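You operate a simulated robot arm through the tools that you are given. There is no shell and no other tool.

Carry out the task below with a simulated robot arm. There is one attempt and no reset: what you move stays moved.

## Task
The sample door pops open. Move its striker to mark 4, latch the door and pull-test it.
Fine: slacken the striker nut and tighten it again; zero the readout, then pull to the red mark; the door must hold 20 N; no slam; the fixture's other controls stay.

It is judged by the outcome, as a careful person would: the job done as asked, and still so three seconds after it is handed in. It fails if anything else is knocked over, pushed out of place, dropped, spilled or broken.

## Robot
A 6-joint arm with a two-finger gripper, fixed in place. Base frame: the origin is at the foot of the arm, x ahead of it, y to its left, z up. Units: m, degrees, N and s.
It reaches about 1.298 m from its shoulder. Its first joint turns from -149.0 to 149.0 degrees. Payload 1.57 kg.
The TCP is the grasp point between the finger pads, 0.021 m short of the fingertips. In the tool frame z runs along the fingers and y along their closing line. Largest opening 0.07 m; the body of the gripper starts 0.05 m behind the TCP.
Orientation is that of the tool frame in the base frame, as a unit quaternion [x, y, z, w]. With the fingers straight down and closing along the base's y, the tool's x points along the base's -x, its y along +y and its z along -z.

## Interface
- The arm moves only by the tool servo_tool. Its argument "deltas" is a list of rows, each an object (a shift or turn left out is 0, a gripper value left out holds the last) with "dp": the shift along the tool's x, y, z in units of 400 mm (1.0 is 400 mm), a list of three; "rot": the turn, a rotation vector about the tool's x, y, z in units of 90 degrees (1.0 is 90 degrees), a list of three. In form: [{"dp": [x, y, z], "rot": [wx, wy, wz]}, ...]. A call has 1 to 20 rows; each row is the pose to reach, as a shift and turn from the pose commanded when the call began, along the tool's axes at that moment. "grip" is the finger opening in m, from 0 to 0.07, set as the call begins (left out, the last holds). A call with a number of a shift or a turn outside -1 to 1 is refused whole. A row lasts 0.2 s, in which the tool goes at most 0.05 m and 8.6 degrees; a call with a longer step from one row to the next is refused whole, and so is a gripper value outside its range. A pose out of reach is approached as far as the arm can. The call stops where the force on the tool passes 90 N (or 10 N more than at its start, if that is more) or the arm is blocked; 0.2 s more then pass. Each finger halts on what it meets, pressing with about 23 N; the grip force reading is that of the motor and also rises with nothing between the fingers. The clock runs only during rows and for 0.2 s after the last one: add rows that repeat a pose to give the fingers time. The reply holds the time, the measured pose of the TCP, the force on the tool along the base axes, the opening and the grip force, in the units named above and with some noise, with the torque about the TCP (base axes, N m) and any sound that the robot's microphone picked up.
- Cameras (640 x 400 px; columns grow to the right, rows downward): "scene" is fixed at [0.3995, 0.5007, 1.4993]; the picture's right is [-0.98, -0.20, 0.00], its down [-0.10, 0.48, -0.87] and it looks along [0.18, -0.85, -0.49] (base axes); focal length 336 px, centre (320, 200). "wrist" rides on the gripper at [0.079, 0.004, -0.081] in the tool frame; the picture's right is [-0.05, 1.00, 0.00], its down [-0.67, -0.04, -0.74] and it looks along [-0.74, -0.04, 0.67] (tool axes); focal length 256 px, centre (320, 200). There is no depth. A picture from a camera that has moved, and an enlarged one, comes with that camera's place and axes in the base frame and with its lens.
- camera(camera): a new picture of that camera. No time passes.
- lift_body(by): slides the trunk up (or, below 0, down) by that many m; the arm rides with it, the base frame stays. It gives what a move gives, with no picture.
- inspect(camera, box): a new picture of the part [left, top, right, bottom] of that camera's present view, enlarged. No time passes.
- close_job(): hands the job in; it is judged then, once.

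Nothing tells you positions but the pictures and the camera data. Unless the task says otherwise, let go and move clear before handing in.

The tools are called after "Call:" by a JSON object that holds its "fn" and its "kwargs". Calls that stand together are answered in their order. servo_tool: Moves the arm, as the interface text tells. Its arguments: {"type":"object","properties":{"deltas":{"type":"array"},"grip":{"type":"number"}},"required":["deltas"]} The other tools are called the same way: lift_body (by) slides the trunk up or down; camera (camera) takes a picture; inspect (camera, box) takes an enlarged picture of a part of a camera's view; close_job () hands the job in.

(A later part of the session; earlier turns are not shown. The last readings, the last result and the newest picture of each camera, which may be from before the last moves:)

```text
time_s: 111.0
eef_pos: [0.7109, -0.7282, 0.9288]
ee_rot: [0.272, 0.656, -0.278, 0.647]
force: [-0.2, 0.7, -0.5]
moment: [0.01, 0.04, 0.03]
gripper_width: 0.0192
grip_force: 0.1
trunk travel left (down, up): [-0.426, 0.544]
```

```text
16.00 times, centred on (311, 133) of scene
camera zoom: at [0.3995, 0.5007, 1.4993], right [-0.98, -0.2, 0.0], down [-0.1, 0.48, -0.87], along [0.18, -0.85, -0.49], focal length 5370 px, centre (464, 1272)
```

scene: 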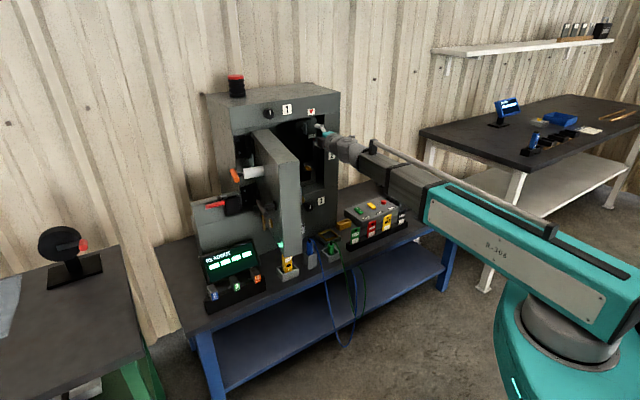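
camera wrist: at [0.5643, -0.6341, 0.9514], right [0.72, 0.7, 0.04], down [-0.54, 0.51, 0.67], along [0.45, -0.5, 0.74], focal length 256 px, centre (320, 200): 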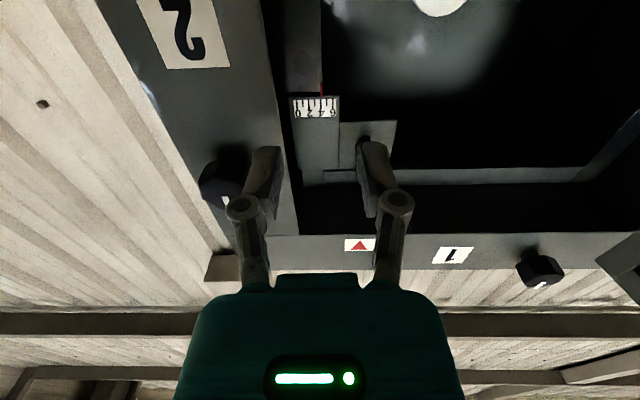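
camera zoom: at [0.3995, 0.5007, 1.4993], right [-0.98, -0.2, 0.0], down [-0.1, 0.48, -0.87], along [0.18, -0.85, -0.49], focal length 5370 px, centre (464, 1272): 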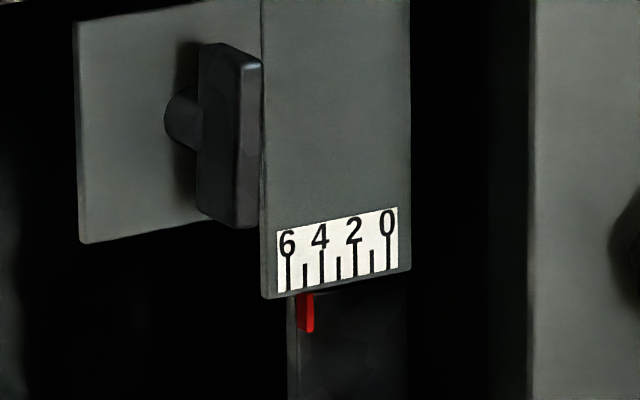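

It slipped too far with a loose fork (about 4.8). I'll grip firmly and use one continuous longer stroke back to 4, which should lag only slightly.

Call:
{"fn": "servo_tool", "kwargs": {"deltas": [{"dp": [0, 0, 0]}, {"dp": [0, 0, 0]}, {"dp": [0, 0, 0]}], "grip": 0.0}}

Call:
{"fn": "inspect", "kwargs": {"camera": "scene", "box": [306, 130, 316, 136]}}

```text
time_s: 111.8
eef_pos: [0.7112, -0.7286, 0.9281]
ee_rot: [0.271, 0.656, -0.278, 0.647]
force: [-2.3, -0.5, -1.2]
moment: [-0.04, 0.02, 0.0]
gripper_width: 0.0159
grip_force: 31.7
trunk travel left (down, up): [-0.426, 0.544]
```

```text
16.00 times, centred on (311, 133) of scene
camera zoom: at [0.3995, 0.5007, 1.4993], right [-0.98, -0.2, 0.0], down [-0.1, 0.48, -0.87], along [0.18, -0.85, -0.49], focal length 5370 px, centre (464, 1272)
```

zoom: 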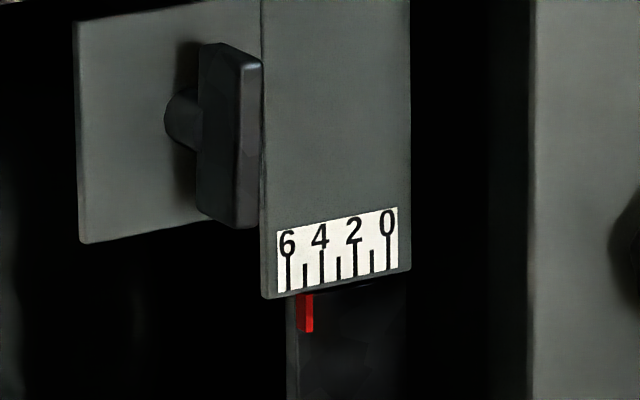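

Call:
{"fn": "servo_tool", "kwargs": {"deltas": [{"dp": [0, -0.0025, 0]}, {"dp": [0, -0.005, 0]}, {"dp": [0, -0.0075, 0]}, {"dp": [0, -0.01, 0]}, {"dp": [0, -0.0105, 0]}]}}

Call:
{"fn": "inspect", "kwargs": {"camera": "scene", "box": [306, 130, 316, 136]}}

```text
time_s: 113.0
eef_pos: [0.7078, -0.7324, 0.9297]
ee_rot: [0.273, 0.655, -0.28, 0.646]
force: [-2.7, -1.4, -1.8]
moment: [-0.17, -0.15, -0.12]
gripper_width: 0.0159
grip_force: 32.6
trunk travel left (down, up): [-0.426, 0.544]
```

```text
16.00 times, centred on (311, 133) of scene
camera zoom: at [0.3995, 0.5007, 1.4993], right [-0.98, -0.2, 0.0], down [-0.1, 0.48, -0.87], along [0.18, -0.85, -0.49], focal length 5370 px, centre (464, 1272)
```

zoom: 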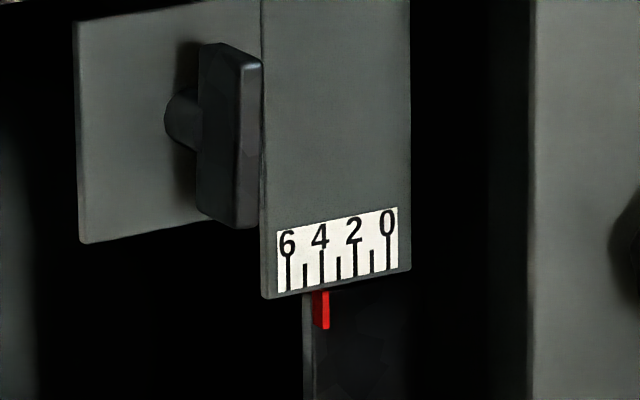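

Call:
{"fn": "servo_tool", "kwargs": {"deltas": [{"dp": [0, -0.0025, 0]}, {"dp": [0, -0.005, 0]}, {"dp": [0, -0.0075, 0]}, {"dp": [0, -0.01, 0]}, {"dp": [0, -0.01, 0]}]}}

Call:
{"fn": "servo_tool", "kwargs": {"deltas": [{"dp": [0, 0.0025, 0]}, {"dp": [0, 0.005, 0]}, {"dp": [0, 0.0075, 0]}, {"dp": [0, 0.0093, 0]}, {"dp": [0, 0.0093, 0]}]}}

Call:
{"fn": "inspect", "kwargs": {"camera": "scene", "box": [306, 130, 316, 136]}}

```text
time_s: 114.2
eef_pos: [0.7034, -0.7367, 0.9283]
ee_rot: [0.272, 0.656, -0.28, 0.646]
force: [-3.6, -1.7, -2.6]
moment: [0.12, 0.12, -0.08]
gripper_width: 0.0158
grip_force: 32.3
trunk travel left (down, up): [-0.426, 0.544]
```

```text
time_s: 115.5
eef_pos: [0.7083, -0.7326, 0.9288]
ee_rot: [0.273, 0.656, -0.279, 0.646]
force: [-0.7, -1.9, 0.3]
moment: [-0.01, -0.03, -0.01]
gripper_width: 0.0157
grip_force: 31.8
trunk travel left (down, up): [-0.426, 0.544]
```

```text
16.00 times, centred on (311, 133) of scene
camera zoom: at [0.3995, 0.5007, 1.4993], right [-0.98, -0.2, 0.0], down [-0.1, 0.48, -0.87], along [0.18, -0.85, -0.49], focal length 5370 px, centre (464, 1272)
```

zoom: 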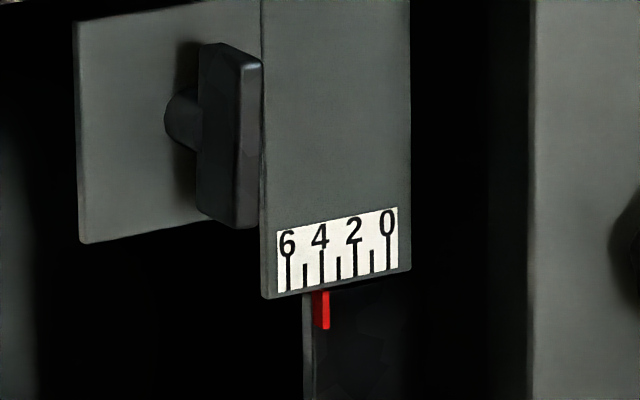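

Call:
{"fn": "servo_tool", "kwargs": {"deltas": [{"dp": [0, -0.0025, 0]}, {"dp": [0, -0.005, 0]}, {"dp": [0, -0.0075, 0]}, {"dp": [0, -0.01, 0]}, {"dp": [0, -0.01, 0]}]}}

Call:
{"fn": "servo_tool", "kwargs": {"deltas": [{"dp": [0, 0.003, 0]}, {"dp": [0, 0.006, 0]}, {"dp": [0, 0.009, 0]}, {"dp": [0, 0.012, 0]}, {"dp": [0, 0.012, 0]}]}}

Call:
{"fn": "inspect", "kwargs": {"camera": "scene", "box": [306, 130, 316, 136]}}

```text
time_s: 116.7
eef_pos: [0.7051, -0.7367, 0.9287]
ee_rot: [0.274, 0.655, -0.28, 0.646]
force: [-1.6, -2.7, 0.3]
moment: [-0.13, -0.03, -0.13]
gripper_width: 0.0158
grip_force: 31.6
trunk travel left (down, up): [-0.426, 0.544]
```

```text
time_s: 117.8
eef_pos: [0.7071, -0.7314, 0.9289]
ee_rot: [0.272, 0.656, -0.279, 0.647]
force: [-1.6, -7.0, 1.7]
moment: [-0.08, -0.13, -0.13]
gripper_width: 0.0159
grip_force: 32.2
trunk travel left (down, up): [-0.426, 0.544]
```

```text
16.00 times, centred on (311, 133) of scene
camera zoom: at [0.3995, 0.5007, 1.4993], right [-0.98, -0.2, 0.0], down [-0.1, 0.48, -0.87], along [0.18, -0.85, -0.49], focal length 5370 px, centre (464, 1272)
```

zoom: 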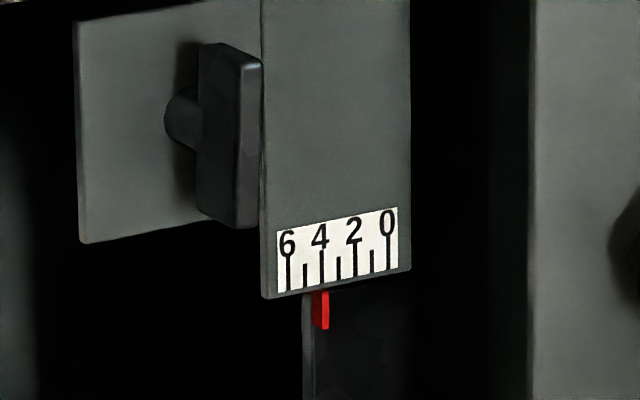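

It keeps settling at 3.8 because of friction. I try a decaying back-and-forth stroke centred on mark 4 so it settles in the middle.

Call:
{"fn": "servo_tool", "kwargs": {"deltas": [{"dp": [0, 0.0065, 0]}, {"dp": [0, 0.0065, 0]}, {"dp": [0, -0.0065, 0]}, {"dp": [0, -0.0065, 0]}, {"dp": [0, 0.0045, 0]}, {"dp": [0, 0.0045, 0]}, {"dp": [0, -0.005, 0]}, {"dp": [0, -0.005, 0]}, {"dp": [0, 0.0025, 0]}, {"dp": [0, 0.0025, 0]}, {"dp": [0, -0.0025, 0]}, {"dp": [0, -0.0025, 0]}, {"dp": [0, 0.0005, 0]}, {"dp": [0, -0.00075, 0]}]}}

Call:
{"fn": "inspect", "kwargs": {"camera": "scene", "box": [306, 130, 316, 136]}}

```text
time_s: 120.8
eef_pos: [0.7072, -0.7318, 0.9287]
ee_rot: [0.272, 0.656, -0.279, 0.646]
force: [-3.9, -1.8, -2.5]
moment: [-0.25, -0.21, -0.14]
gripper_width: 0.0157
grip_force: 31.8
trunk travel left (down, up): [-0.426, 0.544]
```

```text
16.00 times, centred on (311, 133) of scene
camera zoom: at [0.3995, 0.5007, 1.4993], right [-0.98, -0.2, 0.0], down [-0.1, 0.48, -0.87], along [0.18, -0.85, -0.49], focal length 5370 px, centre (464, 1272)
```

zoom: 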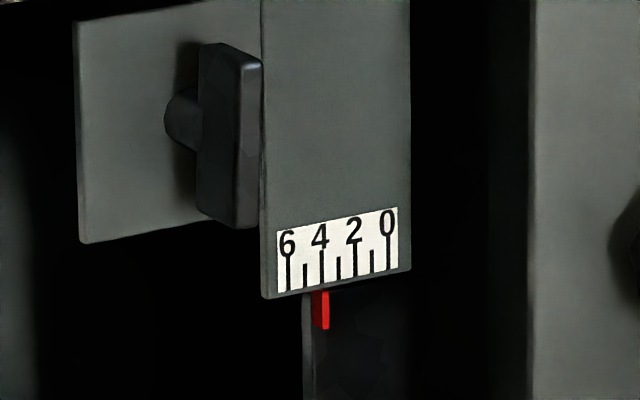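

Call:
{"fn": "servo_tool", "kwargs": {"deltas": [{"dp": [0, 0.0095, 0]}, {"dp": [0, 0.0095, 0]}, {"dp": [0, -0.004, 0]}, {"dp": [0, -0.004, 0]}, {"dp": [0, 0.0075, 0]}, {"dp": [0, 0.0075, 0]}, {"dp": [0, -0.002, 0]}, {"dp": [0, -0.002, 0]}, {"dp": [0, 0.0055, 0]}, {"dp": [0, 0.0055, 0]}, {"dp": [0, 0.0005, 0]}, {"dp": [0, 0.0005, 0]}, {"dp": [0, 0.0035, 0]}, {"dp": [0, 0.0025, 0]}]}}

Call:
{"fn": "inspect", "kwargs": {"camera": "scene", "box": [306, 130, 316, 136]}}

```text
time_s: 123.8
eef_pos: [0.7087, -0.7315, 0.9282]
ee_rot: [0.272, 0.656, -0.279, 0.646]
force: [-4.8, -1.5, -3.2]
moment: [-0.18, -0.22, -0.27]
gripper_width: 0.0153
grip_force: 32.0
trunk travel left (down, up): [-0.426, 0.544]
```

```text
16.00 times, centred on (311, 133) of scene
camera zoom: at [0.3995, 0.5007, 1.4993], right [-0.98, -0.2, 0.0], down [-0.1, 0.48, -0.87], along [0.18, -0.85, -0.49], focal length 5370 px, centre (464, 1272)
```

zoom: 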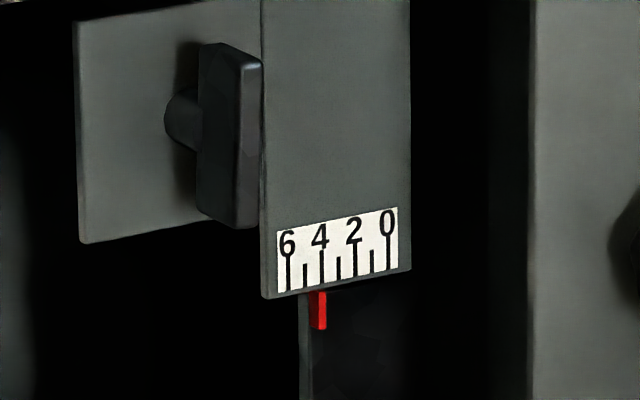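

That shows about 4.0. I release and verify head-on.

Call:
{"fn": "servo_tool", "kwargs": {"deltas": [{"dp": [0, 0, 0]}, {"dp": [0, 0, 0]}, {"dp": [0, 0, 0]}, {"dp": [0, 0, -0.06]}, {"dp": [0, 0, -0.13]}, {"dp": [0, 0, -0.22]}], "grip": 0.036}}

Call:
{"fn": "lift_body", "kwargs": {"by": 0.1}}

Call:
{"fn": "servo_tool", "kwargs": {"deltas": [{"dp": [0, -0.05, 0]}, {"dp": [0, -0.1, 0]}, {"dp": [0, -0.1, 0]}]}}

Call:
{"fn": "inspect", "kwargs": {"camera": "wrist", "box": [310, 85, 334, 103]}}

Call:
{"fn": "inspect", "kwargs": {"camera": "scene", "box": [306, 130, 316, 136]}}

```text
time_s: 125.2
eef_pos: [0.6478, -0.6679, 0.9286]
ee_rot: [0.273, 0.655, -0.279, 0.647]
force: [0.7, -0.2, 0.0]
moment: [-0.04, 0.0, 0.02]
gripper_width: 0.0359
grip_force: 0.1
trunk travel left (down, up): [-0.426, 0.544]
```

```text
time_s: 126.6
eef_pos: [0.6472, -0.6675, 1.0278]
ee_rot: [0.271, 0.656, -0.278, 0.647]
force: [0.4, -0.5, 0.2]
moment: [0.05, -0.02, 0.02]
gripper_width: 0.0362
grip_force: 0.0
trunk travel left (down, up): [-0.526, 0.444]
```

```text
time_s: 127.4
eef_pos: [0.6188, -0.6945, 1.0293]
ee_rot: [0.271, 0.656, -0.279, 0.647]
force: [1.4, 0.2, 0.0]
moment: [0.02, 0.0, 0.03]
gripper_width: 0.036
grip_force: 0.0
trunk travel left (down, up): [-0.526, 0.444]
```

```text
16.00 times, centred on (322, 94) of wrist
camera zoom: at [0.5648, -0.6347, 0.9508], right [0.72, 0.7, 0.04], down [-0.53, 0.51, 0.67], along [0.45, -0.5, 0.74], focal length 4096 px, centre (288, 1896)
```

zoom: 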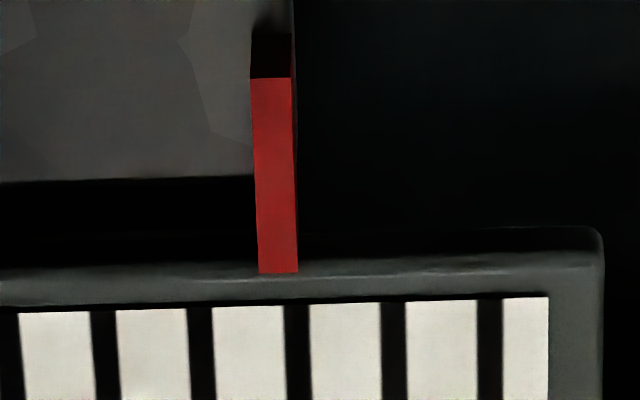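

```text
16.00 times, centred on (311, 133) of scene
camera zoom: at [0.3995, 0.5007, 1.4993], right [-0.98, -0.2, 0.0], down [-0.1, 0.48, -0.87], along [0.18, -0.85, -0.49], focal length 5370 px, centre (464, 1272)
```

zoom: 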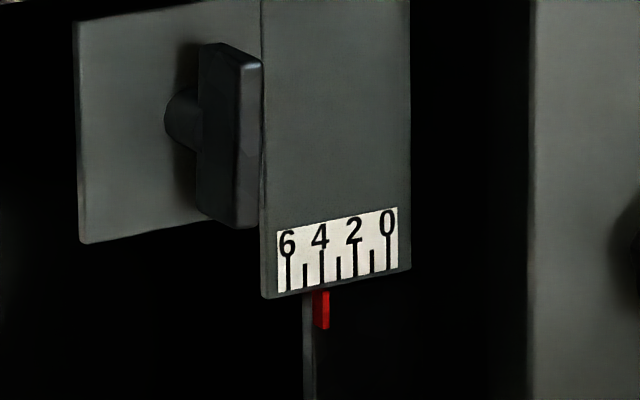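

Released it sits at 3.82 again; the loaded gripper sprang back. I'll regrip, bring it to 4.0, unload the side force first, then release.

Call:
{"fn": "servo_tool", "kwargs": {"deltas": [{"dp": [0, 0.05, 0]}, {"dp": [0, 0.1, 0]}, {"dp": [0, 0.1, 0]}]}}

Call:
{"fn": "lift_body", "kwargs": {"by": -0.1}}

Call:
{"fn": "servo_tool", "kwargs": {"deltas": [{"dp": [0, 0, 0.09]}, {"dp": [0, 0, 0.16]}, {"dp": [0, 0, 0.22]}, {"dp": [0, 0, 0.22]}]}}

Call:
{"fn": "servo_tool", "kwargs": {"deltas": [{"dp": [0, 0, 0]}, {"dp": [0, 0, 0]}, {"dp": [0, 0, 0]}, {"dp": [0, 0, 0]}], "grip": 0.0}}

Call:
{"fn": "inspect", "kwargs": {"camera": "scene", "box": [306, 130, 316, 136]}}

```text
time_s: 128.2
eef_pos: [0.6473, -0.6666, 1.0292]
ee_rot: [0.272, 0.656, -0.279, 0.647]
force: [0.5, -0.6, -0.4]
moment: [-0.01, -0.02, 0.0]
gripper_width: 0.0359
grip_force: 0.1
trunk travel left (down, up): [-0.526, 0.444]
```

```text
time_s: 129.5
eef_pos: [0.648, -0.6679, 0.9285]
ee_rot: [0.271, 0.656, -0.279, 0.647]
force: [-0.5, -0.2, -0.3]
moment: [-0.01, -0.01, -0.01]
gripper_width: 0.036
grip_force: 0.0
trunk travel left (down, up): [-0.426, 0.544]
```

```text
time_s: 130.5
eef_pos: [0.7098, -0.7312, 0.9288]
ee_rot: [0.271, 0.656, -0.278, 0.647]
force: [0.4, 1.4, -1.0]
moment: [-0.02, -0.01, 0.0]
gripper_width: 0.036
grip_force: 0.1
trunk travel left (down, up): [-0.426, 0.544]
```

```text
time_s: 131.5
eef_pos: [0.7099, -0.7297, 0.9284]
ee_rot: [0.271, 0.657, -0.278, 0.647]
force: [1.0, 3.7, 0.3]
moment: [0.09, 0.05, 0.08]
gripper_width: 0.0159
grip_force: 31.9
trunk travel left (down, up): [-0.426, 0.544]
```

```text
16.00 times, centred on (311, 133) of scene
camera zoom: at [0.3995, 0.5007, 1.4993], right [-0.98, -0.2, 0.0], down [-0.1, 0.48, -0.87], along [0.18, -0.85, -0.49], focal length 5370 px, centre (464, 1272)
```

zoom: 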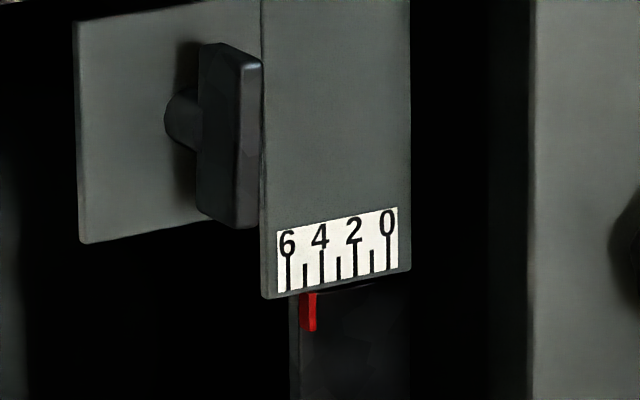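

Call:
{"fn": "servo_tool", "kwargs": {"deltas": [{"dp": [0, -0.001, 0]}, {"dp": [0, -0.002, 0]}]}}

Call:
{"fn": "inspect", "kwargs": {"camera": "scene", "box": [306, 130, 316, 136]}}

Call:
{"fn": "servo_tool", "kwargs": {"deltas": [{"dp": [0, -0.001, 0]}, {"dp": [0, -0.002, 0]}]}}

Call:
{"fn": "inspect", "kwargs": {"camera": "scene", "box": [306, 130, 316, 136]}}

```text
time_s: 132.1
eef_pos: [0.7081, -0.7307, 0.9292]
ee_rot: [0.272, 0.656, -0.278, 0.647]
force: [-4.6, 1.9, -2.9]
moment: [0.25, 0.2, 0.12]
gripper_width: 0.0158
grip_force: 31.9
trunk travel left (down, up): [-0.426, 0.544]
```

```text
16.00 times, centred on (311, 133) of scene
camera zoom: at [0.3995, 0.5007, 1.4993], right [-0.98, -0.2, 0.0], down [-0.1, 0.48, -0.87], along [0.18, -0.85, -0.49], focal length 5370 px, centre (464, 1272)
```

zoom: 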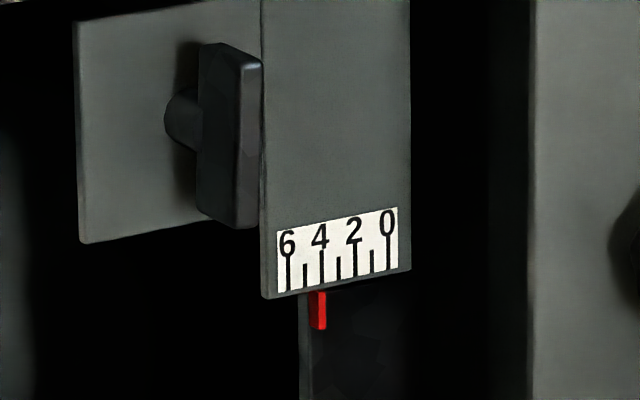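

```text
time_s: 132.7
eef_pos: [0.7075, -0.7311, 0.9292]
ee_rot: [0.271, 0.656, -0.278, 0.647]
force: [-4.7, 3.4, -5.3]
moment: [-0.02, -0.01, -0.05]
gripper_width: 0.0156
grip_force: 31.9
trunk travel left (down, up): [-0.426, 0.544]
```

```text
16.00 times, centred on (311, 133) of scene
camera zoom: at [0.3995, 0.5007, 1.4993], right [-0.98, -0.2, 0.0], down [-0.1, 0.48, -0.87], along [0.18, -0.85, -0.49], focal length 5370 px, centre (464, 1272)
```

zoom: 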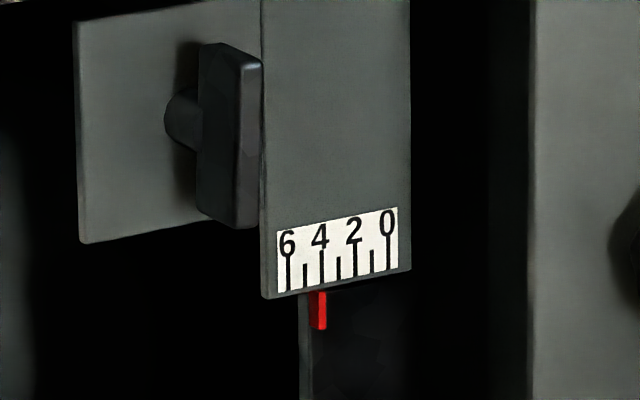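

It's at 4.0 with almost no side load. Release now and verify.

Call:
{"fn": "servo_tool", "kwargs": {"deltas": [{"dp": [0, 0, 0]}, {"dp": [0, 0, 0]}, {"dp": [0, 0, 0]}], "grip": 0.036}}

Call:
{"fn": "inspect", "kwargs": {"camera": "scene", "box": [306, 130, 316, 136]}}

Call:
{"fn": "servo_tool", "kwargs": {"deltas": [{"dp": [0, 0, -0.06]}, {"dp": [0, 0, -0.13]}, {"dp": [0, 0, -0.22]}]}}

Call:
{"fn": "lift_body", "kwargs": {"by": 0.1}}

Call:
{"fn": "servo_tool", "kwargs": {"deltas": [{"dp": [0, -0.05, 0]}, {"dp": [0, -0.1, 0]}, {"dp": [0, -0.1, 0]}]}}

Call:
{"fn": "inspect", "kwargs": {"camera": "wrist", "box": [310, 85, 334, 103]}}

```text
time_s: 133.5
eef_pos: [0.7081, -0.7317, 0.9288]
ee_rot: [0.271, 0.656, -0.278, 0.647]
force: [0.0, -0.1, -0.5]
moment: [-0.01, 0.01, 0.01]
gripper_width: 0.036
grip_force: 0.0
trunk travel left (down, up): [-0.426, 0.544]
```

```text
16.00 times, centred on (311, 133) of scene
camera zoom: at [0.3995, 0.5007, 1.4993], right [-0.98, -0.2, 0.0], down [-0.1, 0.48, -0.87], along [0.18, -0.85, -0.49], focal length 5370 px, centre (464, 1272)
```

zoom: 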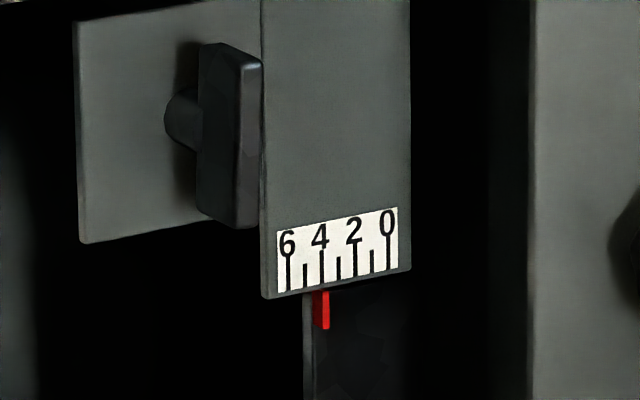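

```text
time_s: 134.3
eef_pos: [0.6472, -0.6674, 0.9295]
ee_rot: [0.271, 0.656, -0.28, 0.647]
force: [0.8, -0.4, 0.9]
moment: [-0.01, -0.03, 0.0]
gripper_width: 0.0361
grip_force: 0.0
trunk travel left (down, up): [-0.426, 0.544]
```

```text
time_s: 135.6
eef_pos: [0.6474, -0.668, 1.0293]
ee_rot: [0.272, 0.655, -0.279, 0.647]
force: [-0.2, 0.1, -0.8]
moment: [0.0, -0.03, 0.01]
gripper_width: 0.0359
grip_force: 0.1
trunk travel left (down, up): [-0.526, 0.444]
```

```text
time_s: 136.4
eef_pos: [0.6189, -0.6953, 1.0294]
ee_rot: [0.272, 0.655, -0.279, 0.648]
force: [0.2, 0.3, 0.0]
moment: [0.01, 0.01, -0.01]
gripper_width: 0.036
grip_force: 0.3
trunk travel left (down, up): [-0.526, 0.444]
```

```text
16.00 times, centred on (322, 94) of wrist
camera zoom: at [0.5635, -0.6352, 0.9509], right [0.72, 0.7, 0.04], down [-0.54, 0.51, 0.67], along [0.45, -0.5, 0.74], focal length 4096 px, centre (288, 1896)
```

zoom: 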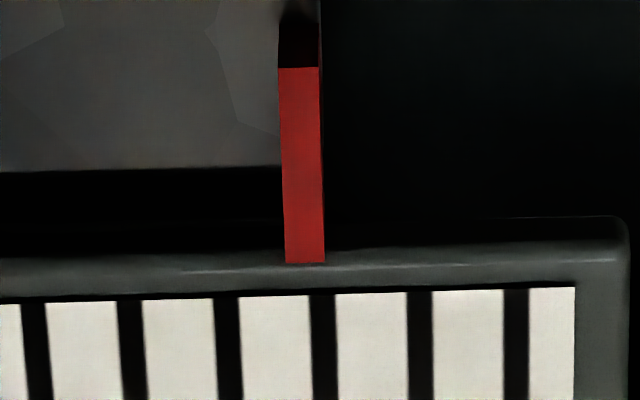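

It again rests at 3.83 after release. One more try, releasing the fingers very gradually this time.

Call:
{"fn": "servo_tool", "kwargs": {"deltas": [{"dp": [0, 0.05, 0]}, {"dp": [0, 0.1, 0]}, {"dp": [0, 0.1, 0]}]}}

Call:
{"fn": "lift_body", "kwargs": {"by": -0.1}}

Call:
{"fn": "servo_tool", "kwargs": {"deltas": [{"dp": [0, 0, 0.09]}, {"dp": [0, 0, 0.16]}, {"dp": [0, 0, 0.22]}, {"dp": [0, 0, 0.22]}]}}

Call:
{"fn": "servo_tool", "kwargs": {"deltas": [{"dp": [0, 0, 0]}, {"dp": [0, 0, 0]}, {"dp": [0, 0, 0]}, {"dp": [0, 0, 0]}], "grip": 0.015}}

Call:
{"fn": "inspect", "kwargs": {"camera": "scene", "box": [306, 130, 316, 136]}}

```text
time_s: 137.2
eef_pos: [0.6466, -0.6679, 1.03]
ee_rot: [0.271, 0.655, -0.279, 0.647]
force: [0.3, 0.5, -0.2]
moment: [0.01, 0.01, -0.01]
gripper_width: 0.0359
grip_force: 0.1
trunk travel left (down, up): [-0.526, 0.444]
```

```text
time_s: 138.6
eef_pos: [0.6478, -0.6703, 0.9285]
ee_rot: [0.272, 0.655, -0.279, 0.647]
force: [-0.4, -0.1, 0.4]
moment: [0.02, 0.0, -0.03]
gripper_width: 0.036
grip_force: 0.0
trunk travel left (down, up): [-0.426, 0.544]
```

```text
time_s: 139.6
eef_pos: [0.7073, -0.7299, 0.9286]
ee_rot: [0.273, 0.655, -0.279, 0.647]
force: [-0.2, 0.5, -0.6]
moment: [0.02, 0.03, 0.03]
gripper_width: 0.0359
grip_force: 0.1
trunk travel left (down, up): [-0.426, 0.544]
```

```text
time_s: 140.6
eef_pos: [0.7073, -0.7306, 0.9287]
ee_rot: [0.272, 0.656, -0.279, 0.647]
force: [-2.3, -3.3, -0.1]
moment: [-0.02, -0.01, -0.11]
gripper_width: 0.0177
grip_force: 2.1
trunk travel left (down, up): [-0.426, 0.544]
```

```text
16.00 times, centred on (311, 133) of scene
camera zoom: at [0.3995, 0.5007, 1.4993], right [-0.98, -0.2, 0.0], down [-0.1, 0.48, -0.87], along [0.18, -0.85, -0.49], focal length 5370 px, centre (464, 1272)
```

zoom: 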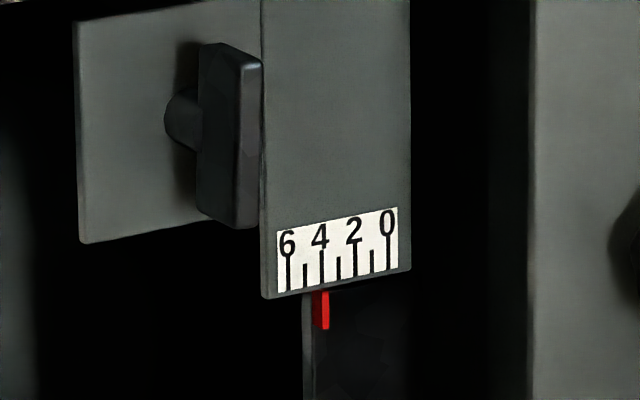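

Call:
{"fn": "servo_tool", "kwargs": {"deltas": [{"dp": [0, 0, 0]}, {"dp": [0, 0, 0]}], "grip": 0.0135}}

Call:
{"fn": "inspect", "kwargs": {"camera": "scene", "box": [306, 130, 316, 136]}}

Call:
{"fn": "servo_tool", "kwargs": {"deltas": [{"dp": [0, 0, 0]}, {"dp": [0, 0, 0]}], "grip": 0.012}}

Call:
{"fn": "inspect", "kwargs": {"camera": "scene", "box": [306, 130, 316, 136]}}

```text
time_s: 141.2
eef_pos: [0.7079, -0.7309, 0.9285]
ee_rot: [0.272, 0.656, -0.279, 0.647]
force: [-3.3, -3.9, 0.4]
moment: [-0.04, -0.02, -0.08]
gripper_width: 0.0169
grip_force: 3.2
trunk travel left (down, up): [-0.426, 0.544]
```

```text
16.00 times, centred on (311, 133) of scene
camera zoom: at [0.3995, 0.5007, 1.4993], right [-0.98, -0.2, 0.0], down [-0.1, 0.48, -0.87], along [0.18, -0.85, -0.49], focal length 5370 px, centre (464, 1272)
```

zoom: 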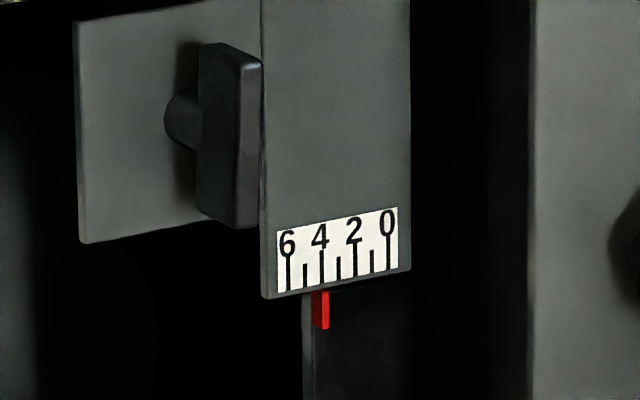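

```text
time_s: 141.8
eef_pos: [0.7081, -0.7313, 0.9293]
ee_rot: [0.272, 0.656, -0.279, 0.647]
force: [-4.5, -2.5, -1.4]
moment: [-0.05, -0.06, -0.07]
gripper_width: 0.0162
grip_force: 32.8
trunk travel left (down, up): [-0.426, 0.544]
```

```text
16.00 times, centred on (311, 133) of scene
camera zoom: at [0.3995, 0.5007, 1.4993], right [-0.98, -0.2, 0.0], down [-0.1, 0.48, -0.87], along [0.18, -0.85, -0.49], focal length 5370 px, centre (464, 1272)
```

zoom: 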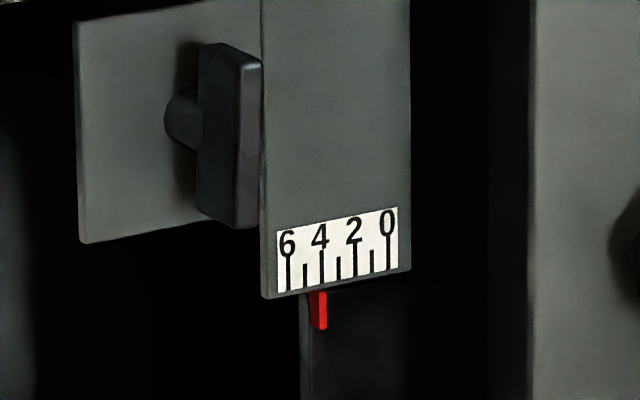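

Call:
{"fn": "servo_tool", "kwargs": {"deltas": [{"dp": [0, -0.001, 0]}, {"dp": [0, -0.002, 0]}, {"dp": [0, -0.002, 0]}]}}

Call:
{"fn": "inspect", "kwargs": {"camera": "scene", "box": [306, 130, 316, 136]}}

Call:
{"fn": "servo_tool", "kwargs": {"deltas": [{"dp": [0, 0, 0]}, {"dp": [0, 0, 0]}], "grip": 0.0145}}

Call:
{"fn": "inspect", "kwargs": {"camera": "scene", "box": [306, 130, 316, 136]}}

```text
time_s: 142.6
eef_pos: [0.7072, -0.732, 0.9288]
ee_rot: [0.272, 0.655, -0.278, 0.647]
force: [-10.1, 6.9, -7.2]
moment: [0.35, 0.34, 0.07]
gripper_width: 0.0157
grip_force: 32.1
trunk travel left (down, up): [-0.426, 0.544]
```

```text
16.00 times, centred on (311, 133) of scene
camera zoom: at [0.3995, 0.5007, 1.4993], right [-0.98, -0.2, 0.0], down [-0.1, 0.48, -0.87], along [0.18, -0.85, -0.49], focal length 5370 px, centre (464, 1272)
```

zoom: 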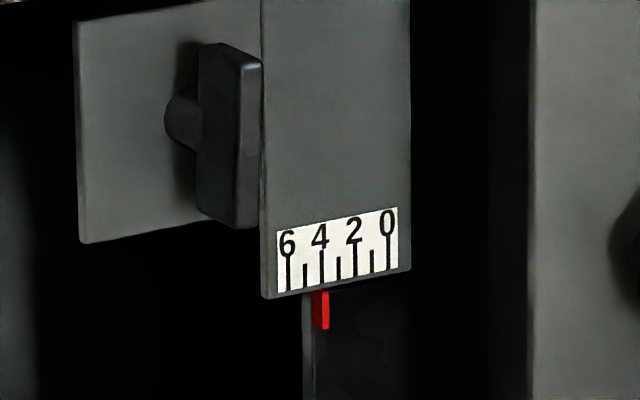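

```text
time_s: 143.2
eef_pos: [0.7064, -0.7306, 0.9286]
ee_rot: [0.272, 0.656, -0.279, 0.646]
force: [-14.6, 11.7, -12.7]
moment: [0.22, 0.2, -0.08]
gripper_width: 0.0158
grip_force: 31.7
trunk travel left (down, up): [-0.426, 0.544]
```

```text
16.00 times, centred on (311, 133) of scene
camera zoom: at [0.3995, 0.5007, 1.4993], right [-0.98, -0.2, 0.0], down [-0.1, 0.48, -0.87], along [0.18, -0.85, -0.49], focal length 5370 px, centre (464, 1272)
```

zoom: 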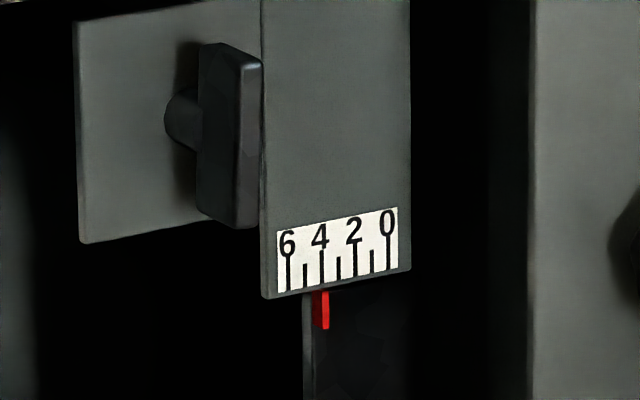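

The striker evidently has a stable seat right here at mark 4 (within a fifth of a division), so I accept it. I release and go back up to tighten the nut.

Call:
{"fn": "servo_tool", "kwargs": {"deltas": [{"dp": [0, 0, 0]}, {"dp": [0, 0, 0]}, {"dp": [0, 0, 0]}, {"dp": [0, 0, -0.06]}, {"dp": [0, 0, -0.13]}, {"dp": [0, 0, -0.22]}], "grip": 0.034}}

Call:
{"fn": "lift_body", "kwargs": {"by": 0.174}}

Call:
{"fn": "servo_tool", "kwargs": {"deltas": [{"dp": [0, -0.002, 0]}, {"dp": [0, -0.002, 0]}], "grip": 0.03}}

Call:
{"fn": "inspect", "kwargs": {"camera": "wrist", "box": [220, 0, 420, 200]}}

Call:
{"fn": "inspect", "kwargs": {"camera": "scene", "box": [306, 130, 316, 136]}}

```text
time_s: 144.6
eef_pos: [0.6465, -0.6677, 0.9279]
ee_rot: [0.271, 0.656, -0.279, 0.647]
force: [1.1, -0.5, 0.2]
moment: [0.0, -0.01, 0.02]
gripper_width: 0.0342
grip_force: 0.1
trunk travel left (down, up): [-0.426, 0.544]
```

```text
time_s: 146.5
eef_pos: [0.6467, -0.6679, 1.1036]
ee_rot: [0.271, 0.655, -0.279, 0.647]
force: [0.2, 0.6, -0.2]
moment: [0.0, 0.01, -0.01]
gripper_width: 0.0341
grip_force: 0.0
trunk travel left (down, up): [-0.6, 0.37]
```

```text
time_s: 147.1
eef_pos: [0.6461, -0.669, 1.1035]
ee_rot: [0.272, 0.655, -0.279, 0.647]
force: [0.4, -0.9, -0.6]
moment: [0.0, 0.01, 0.02]
gripper_width: 0.03
grip_force: 0.1
trunk travel left (down, up): [-0.6, 0.37]
```

```text
2.00 times, centred on (320, 100) of wrist
camera zoom: at [0.5914, -0.6084, 1.0248], right [0.72, 0.7, 0.04], down [-0.53, 0.51, 0.67], along [0.45, -0.5, 0.74], focal length 512 px, centre (320, 400)
```

zoom: 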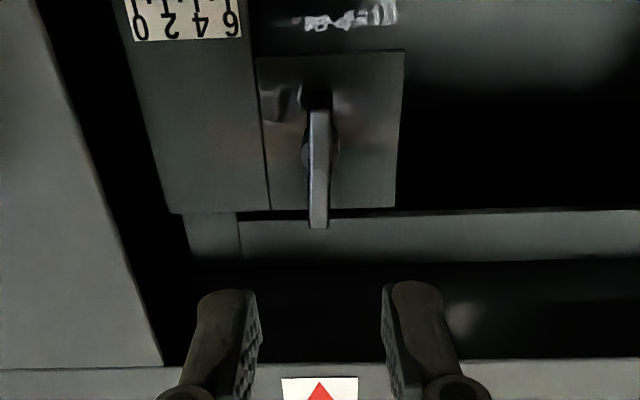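

```text
16.00 times, centred on (311, 133) of scene
camera zoom: at [0.3995, 0.5007, 1.4993], right [-0.98, -0.2, 0.0], down [-0.1, 0.48, -0.87], along [0.18, -0.85, -0.49], focal length 5370 px, centre (464, 1272)
```

zoom: 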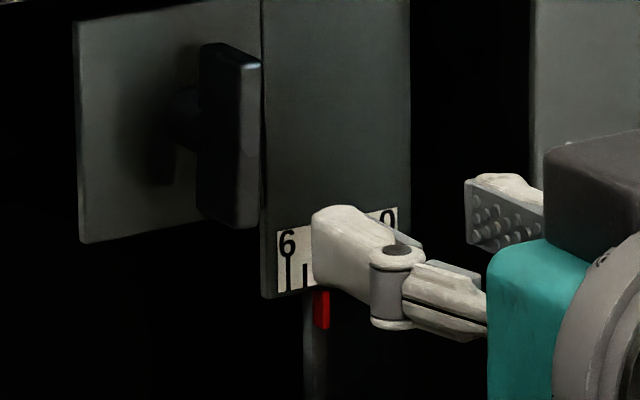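

Nut is aligned with the fingers. I grip the bar and turn it clockwise (tighten) in quarter turns.

Call:
{"fn": "lift_body", "kwargs": {"by": -0.001}}

Call:
{"fn": "servo_tool", "kwargs": {"deltas": [{"dp": [0, 0, 0.09]}, {"dp": [0, 0, 0.15]}, {"dp": [0, 0, 0.19]}, {"dp": [0, 0, 0.208]}, {"dp": [0, 0, 0.208]}]}}

Call:
{"fn": "servo_tool", "kwargs": {"deltas": [{"dp": [0, 0, 0]}, {"dp": [0, 0, 0]}, {"dp": [0, 0, 0]}], "grip": 0.0}}

Call:
{"fn": "servo_tool", "kwargs": {"deltas": [{"rot": [0, 0, 0.07]}, {"rot": [0, 0, 0.14]}, {"rot": [0, 0, 0.21]}, {"rot": [0, 0, 0.28]}, {"rot": [0, 0, 0.35]}, {"rot": [0, 0, 0.42]}, {"rot": [0, 0, 0.5]}]}}

Call:
{"fn": "servo_tool", "kwargs": {"deltas": [{"rot": [0, 0, 0.07]}, {"rot": [0, 0, 0.14]}, {"rot": [0, 0, 0.21]}, {"rot": [0, 0, 0.28]}, {"rot": [0, 0, 0.35]}, {"rot": [0, 0, 0.42]}, {"rot": [0, 0, 0.48]}]}}

Call:
{"fn": "inspect", "kwargs": {"camera": "scene", "box": [285, 112, 335, 143]}}

```text
time_s: 147.6
eef_pos: [0.6465, -0.6707, 1.1018]
ee_rot: [0.272, 0.655, -0.28, 0.647]
force: [0.4, -0.5, 1.1]
moment: [-0.01, 0.01, -0.03]
gripper_width: 0.03
grip_force: 0.0
trunk travel left (down, up): [-0.599, 0.371]
```

```text
time_s: 148.8
eef_pos: [0.7046, -0.7288, 1.1022]
ee_rot: [0.272, 0.656, -0.278, 0.647]
force: [-0.3, 0.1, 0.8]
moment: [-0.05, 0.01, 0.01]
gripper_width: 0.0301
grip_force: 0.0
trunk travel left (down, up): [-0.599, 0.371]
```

```text
time_s: 149.6
eef_pos: [0.7034, -0.7283, 1.1018]
ee_rot: [0.272, 0.656, -0.278, 0.647]
force: [-0.7, 2.4, -0.9]
moment: [0.39, -0.28, 0.03]
gripper_width: 0.0081
grip_force: 32.1
trunk travel left (down, up): [-0.599, 0.371]
```

```text
time_s: 151.2
eef_pos: [0.7047, -0.7283, 1.1032]
ee_rot: [0.503, 0.501, -0.009, 0.704]
force: [-3.9, 4.8, -3.0]
moment: [0.49, 0.52, 0.61]
gripper_width: 0.0081
grip_force: 31.6
trunk travel left (down, up): [-0.599, 0.371]
```

```text
time_s: 152.8
eef_pos: [0.7047, -0.7275, 1.1026]
ee_rot: [0.652, 0.282, 0.25, 0.658]
force: [-6.1, 6.3, -4.8]
moment: [0.06, 0.12, 0.84]
gripper_width: 0.0083
grip_force: 31.9
trunk travel left (down, up): [-0.599, 0.371]
```

```text
12.80 times, centred on (310, 128) of scene
camera zoom: at [0.3995, 0.5007, 1.4993], right [-0.98, -0.2, 0.0], down [-0.1, 0.48, -0.87], along [0.18, -0.85, -0.49], focal length 4296 px, centre (448, 1128)
```

zoom: 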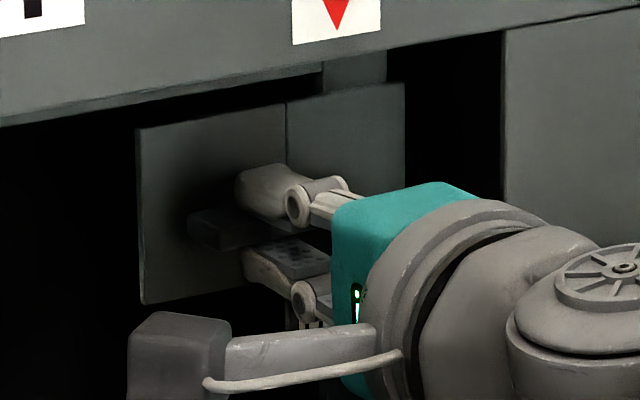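

Call:
{"fn": "servo_tool", "kwargs": {"deltas": [{"dp": [0, 0, 0]}, {"dp": [0, 0, 0]}, {"dp": [0, 0, -0.05]}, {"dp": [0, 0, -0.1]}], "grip": 0.03}}

Call:
{"fn": "servo_tool", "kwargs": {"deltas": [{"rot": [0, 0, -0.09]}, {"rot": [0, 0, -0.18]}, {"rot": [0, 0, -0.27]}, {"rot": [0, 0, -0.36]}, {"rot": [0, 0, -0.45]}, {"rot": [0, 0, -0.54]}, {"rot": [0, 0, -0.63]}, {"rot": [0, 0, -0.72]}, {"rot": [0, 0, -0.81]}, {"rot": [0, 0, -0.9]}, {"rot": [0, 0, -0.99]}]}}

Call:
{"fn": "servo_tool", "kwargs": {"deltas": [{"rot": [0, 0, -0.09]}, {"rot": [0, 0, -0.18]}, {"rot": [0, 0, -0.27]}, {"rot": [0, 0, -0.36]}, {"rot": [0, 0, -0.45]}, {"rot": [0, 0, -0.54]}, {"rot": [0, 0, -0.63]}, {"rot": [0, 0, -0.72]}, {"rot": [0, 0, -0.81]}, {"rot": [0, 0, -0.9]}, {"rot": [0, 0, -0.98]}]}}

Call:
{"fn": "inspect", "kwargs": {"camera": "wrist", "box": [220, 0, 420, 200]}}

```text
time_s: 153.8
eef_pos: [0.6759, -0.6995, 1.1021]
ee_rot: [0.651, 0.281, 0.25, 0.659]
force: [0.4, -0.3, -0.7]
moment: [0.0, -0.01, 0.0]
gripper_width: 0.0301
grip_force: 0.0
trunk travel left (down, up): [-0.599, 0.371]
```

```text
time_s: 156.2
eef_pos: [0.676, -0.7007, 1.1017]
ee_rot: [0.267, 0.658, -0.285, 0.644]
force: [0.0, -0.2, -0.5]
moment: [-0.01, -0.02, -0.01]
gripper_width: 0.0299
grip_force: 0.1
trunk travel left (down, up): [-0.599, 0.371]
```

```text
time_s: 158.6
eef_pos: [0.6768, -0.6997, 1.1029]
ee_rot: [-0.267, 0.657, -0.654, 0.264]
force: [1.2, -0.2, -0.6]
moment: [-0.02, -0.01, 0.02]
gripper_width: 0.0302
grip_force: 0.0
trunk travel left (down, up): [-0.599, 0.371]
```

```text
2.00 times, centred on (320, 100) of wrist
camera zoom: at [0.5628, -0.6974, 1.099], right [0.03, 0.04, -1.0], down [-0.04, 1.0, 0.04], along [1.0, 0.04, 0.03], focal length 512 px, centre (320, 400)
```

zoom: 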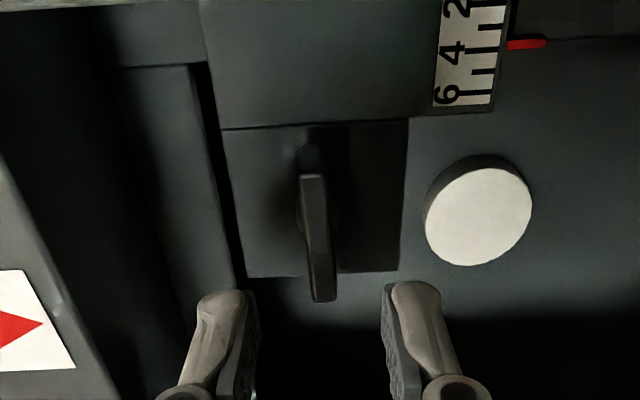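

Call:
{"fn": "servo_tool", "kwargs": {"deltas": [{"dp": [0, 0, 0.04]}, {"dp": [0, 0, 0.075]}, {"dp": [0, 0, 0.1]}, {"dp": [0, 0, 0.1]}]}}

Call:
{"fn": "servo_tool", "kwargs": {"deltas": [{"dp": [0, 0, 0]}, {"dp": [0, 0, 0]}, {"dp": [0, 0, 0]}], "grip": 0.0}}

Call:
{"fn": "servo_tool", "kwargs": {"deltas": [{"rot": [0, 0, 0.07]}, {"rot": [0, 0, 0.14]}, {"rot": [0, 0, 0.21]}, {"rot": [0, 0, 0.28]}, {"rot": [0, 0, 0.35]}, {"rot": [0, 0, 0.42]}, {"rot": [0, 0, 0.5]}]}}

Call:
{"fn": "servo_tool", "kwargs": {"deltas": [{"rot": [0, 0, 0.07]}, {"rot": [0, 0, 0.14]}, {"rot": [0, 0, 0.21]}, {"rot": [0, 0, 0.28]}, {"rot": [0, 0, 0.35]}, {"rot": [0, 0, 0.42]}, {"rot": [0, 0, 0.5]}]}}

Call:
{"fn": "inspect", "kwargs": {"camera": "wrist", "box": [150, 0, 430, 175]}}

```text
time_s: 159.6
eef_pos: [0.7034, -0.7278, 1.1018]
ee_rot: [-0.266, 0.658, -0.652, 0.265]
force: [0.8, 0.2, 0.5]
moment: [0.0, -0.05, 0.03]
gripper_width: 0.0298
grip_force: 0.0
trunk travel left (down, up): [-0.599, 0.371]
```

```text
time_s: 160.4
eef_pos: [0.7033, -0.7295, 1.1024]
ee_rot: [-0.266, 0.659, -0.652, 0.265]
force: [0.5, -0.5, 3.5]
moment: [-0.01, -0.04, 0.04]
gripper_width: 0.0079
grip_force: 31.6
trunk travel left (down, up): [-0.599, 0.371]
```

```text
time_s: 162.0
eef_pos: [0.7042, -0.7289, 1.1019]
ee_rot: [0.007, 0.71, -0.501, 0.495]
force: [-6.3, 8.0, -5.9]
moment: [0.51, 0.53, -0.58]
gripper_width: 0.0078
grip_force: 32.0
trunk travel left (down, up): [-0.599, 0.371]
```

```text
time_s: 163.6
eef_pos: [0.7036, -0.7286, 1.1022]
ee_rot: [0.278, 0.654, -0.274, 0.649]
force: [-7.4, 5.6, -4.3]
moment: [0.19, 0.76, 0.06]
gripper_width: 0.0081
grip_force: 31.9
trunk travel left (down, up): [-0.599, 0.371]
```

```text
2.29 times, centred on (290, 88) of wrist
camera zoom: at [0.65, -0.667, 1.024], right [0.72, 0.69, 0.06], down [-0.54, 0.51, 0.67], along [0.44, -0.51, 0.74], focal length 585 px, centre (389, 457)
```

zoom: 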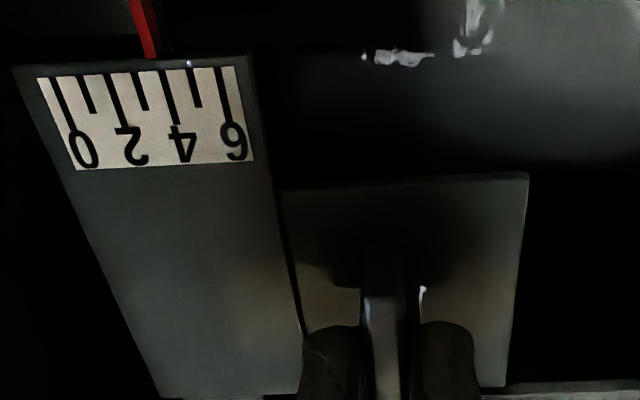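

The nut resists at the clockwise end (about 0.4 N·m). I snug it a little further to be sure it's tight.

Call:
{"fn": "servo_tool", "kwargs": {"deltas": [{"rot": [0, 0, 0.06]}, {"rot": [0, 0, 0.12]}, {"rot": [0, 0, 0.18]}, {"rot": [0, 0, 0.18]}]}}

Call:
{"fn": "inspect", "kwargs": {"camera": "wrist", "box": [150, 0, 430, 175]}}

Call:
{"fn": "inspect", "kwargs": {"camera": "scene", "box": [285, 112, 335, 143]}}

```text
time_s: 164.6
eef_pos: [0.7039, -0.729, 1.1016]
ee_rot: [0.367, 0.608, -0.18, 0.681]
force: [-0.6, -1.4, 3.0]
moment: [-0.44, 0.29, 0.0]
gripper_width: 0.0128
grip_force: 31.8
trunk travel left (down, up): [-0.599, 0.371]
```

```text
2.29 times, centred on (290, 88) of wrist
camera zoom: at [0.666, -0.6517, 1.0285], right [0.68, 0.65, 0.33], down [-0.67, 0.38, 0.63], along [0.29, -0.66, 0.7], focal length 585 px, centre (389, 457)
```

zoom: 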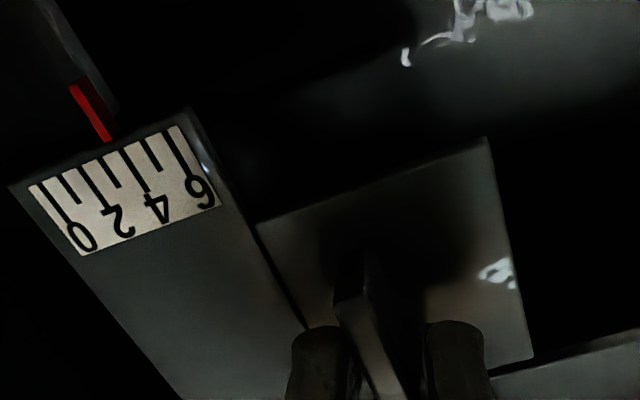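

```text
12.80 times, centred on (310, 128) of scene
camera zoom: at [0.3995, 0.5007, 1.4993], right [-0.98, -0.2, 0.0], down [-0.1, 0.48, -0.87], along [0.18, -0.85, -0.49], focal length 4296 px, centre (448, 1128)
```

zoom: 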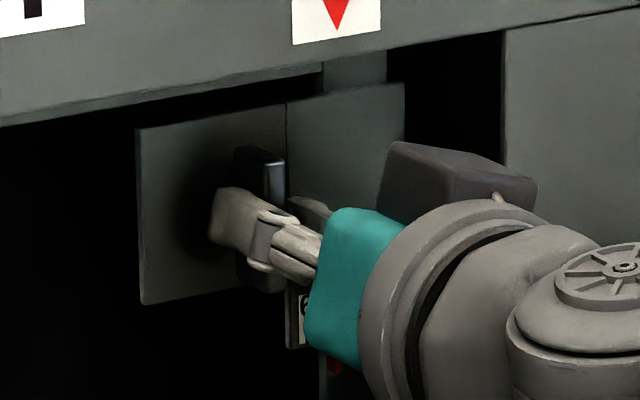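

The nut is firmly at its tight stop and the scale still reads about 3.8–4. I straighten, release the nut, back out, and raise the arm to look at the door and latch.

Call:
{"fn": "servo_tool", "kwargs": {"deltas": [{"rot": [0, 0, -0.06]}, {"rot": [0, 0, -0.12]}, {"rot": [0, 0, -0.18]}]}}

Call:
{"fn": "servo_tool", "kwargs": {"deltas": [{"dp": [0, 0, 0]}, {"dp": [0, 0, 0]}, {"dp": [0, 0, -0.06]}, {"dp": [0, 0, -0.14]}, {"dp": [0, 0, -0.24]}, {"dp": [0, 0, -0.34]}], "grip": 0.03}}

Call:
{"fn": "inspect", "kwargs": {"camera": "scene", "box": [306, 125, 316, 131]}}

Call:
{"fn": "inspect", "kwargs": {"camera": "wrist", "box": [240, 0, 340, 62]}}

```text
time_s: 165.4
eef_pos: [0.7042, -0.7273, 1.1015]
ee_rot: [0.278, 0.653, -0.275, 0.649]
force: [-1.9, 1.4, -1.3]
moment: [-0.19, -0.25, 0.03]
gripper_width: 0.0081
grip_force: 32.2
trunk travel left (down, up): [-0.599, 0.371]
```

```text
time_s: 166.8
eef_pos: [0.6089, -0.6317, 1.1021]
ee_rot: [0.278, 0.653, -0.275, 0.649]
force: [1.0, -0.5, 0.2]
moment: [-0.01, 0.0, -0.01]
gripper_width: 0.0301
grip_force: 0.1
trunk travel left (down, up): [-0.599, 0.371]
```

```text
16.00 times, centred on (311, 128) of scene
camera zoom: at [0.3995, 0.5007, 1.4993], right [-0.98, -0.2, 0.0], down [-0.1, 0.48, -0.87], along [0.18, -0.85, -0.49], focal length 5370 px, centre (464, 1352)
```

zoom: 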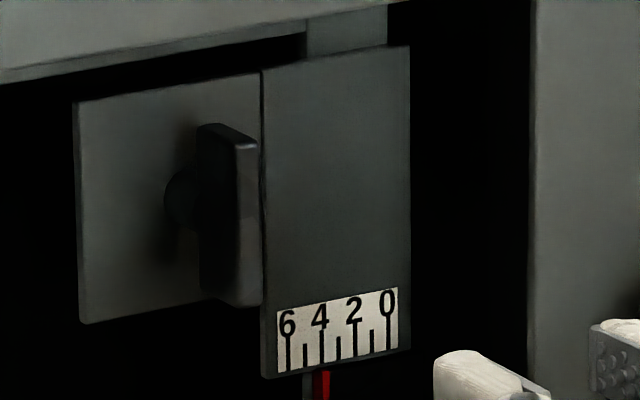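

```text
6.40 times, centred on (290, 31) of wrist
camera zoom: at [0.5555, -0.5693, 1.024], right [0.72, 0.7, 0.05], down [-0.54, 0.51, 0.67], along [0.44, -0.51, 0.74], focal length 1638 px, centre (512, 1282)
```

zoom: 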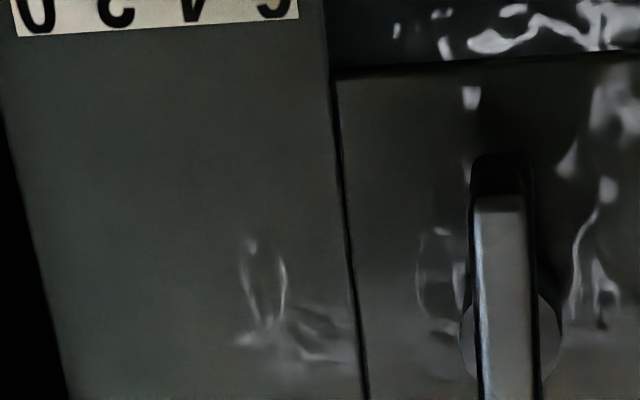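

Call:
{"fn": "lift_body", "kwargs": {"by": 0.27}}

Call:
{"fn": "servo_tool", "kwargs": {"deltas": [{"dp": [0, 0, -0.05], "rot": [0, 0.08, 0]}, {"dp": [0, 0, -0.1], "rot": [0, 0.16, 0]}, {"dp": [0, 0, -0.15], "rot": [0, 0.24, 0]}, {"dp": [0, 0, -0.2], "rot": [0, 0.32, 0]}, {"dp": [0, 0, -0.2], "rot": [0, 0.4, 0]}, {"dp": [0, 0, -0.2], "rot": [0, 0.48, 0]}, {"dp": [0, 0, -0.2], "rot": [0, 0.56, 0]}, {"dp": [0, 0, -0.2], "rot": [0, 0.64, 0]}]}}

Call:
{"fn": "camera", "kwargs": {"camera": "wrist"}}

Call:
{"fn": "camera", "kwargs": {"camera": "scene"}}

```text
time_s: 169.6
eef_pos: [0.6103, -0.6325, 1.3721]
ee_rot: [0.277, 0.654, -0.274, 0.649]
force: [-0.5, 0.7, 0.7]
moment: [-0.03, -0.02, 0.01]
gripper_width: 0.0301
grip_force: 0.1
trunk travel left (down, up): [-0.869, 0.101]
```

```text
time_s: 171.4
eef_pos: [0.555, -0.5778, 1.2159]
ee_rot: [0.375, 0.885, -0.106, 0.254]
force: [0.2, -1.1, 0.1]
moment: [0.02, 0.01, 0.02]
gripper_width: 0.0299
grip_force: 0.0
out of reach, approached as far as the arm can: row 1, 2, 3, 4, 5, 6, 7, 8
trunk travel left (down, up): [-0.869, 0.101]
```

```text
taken
camera wrist: at [0.4808, -0.4957, 1.2427], right [0.75, 0.66, 0.03], down [0.09, -0.15, 0.98], along [0.66, -0.73, -0.17], focal length 256 px, centre (320, 200)
```

wrist: 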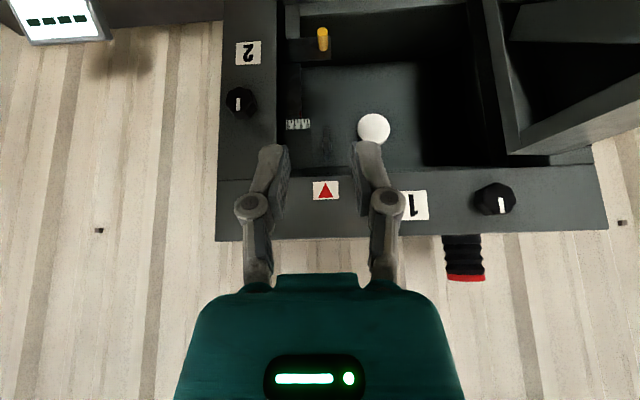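

```text
taken
```

scene: 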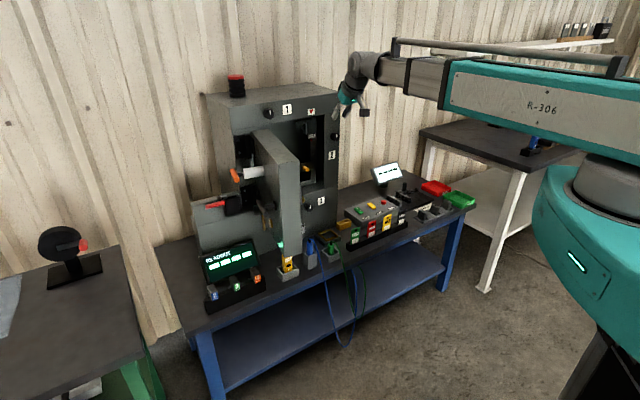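

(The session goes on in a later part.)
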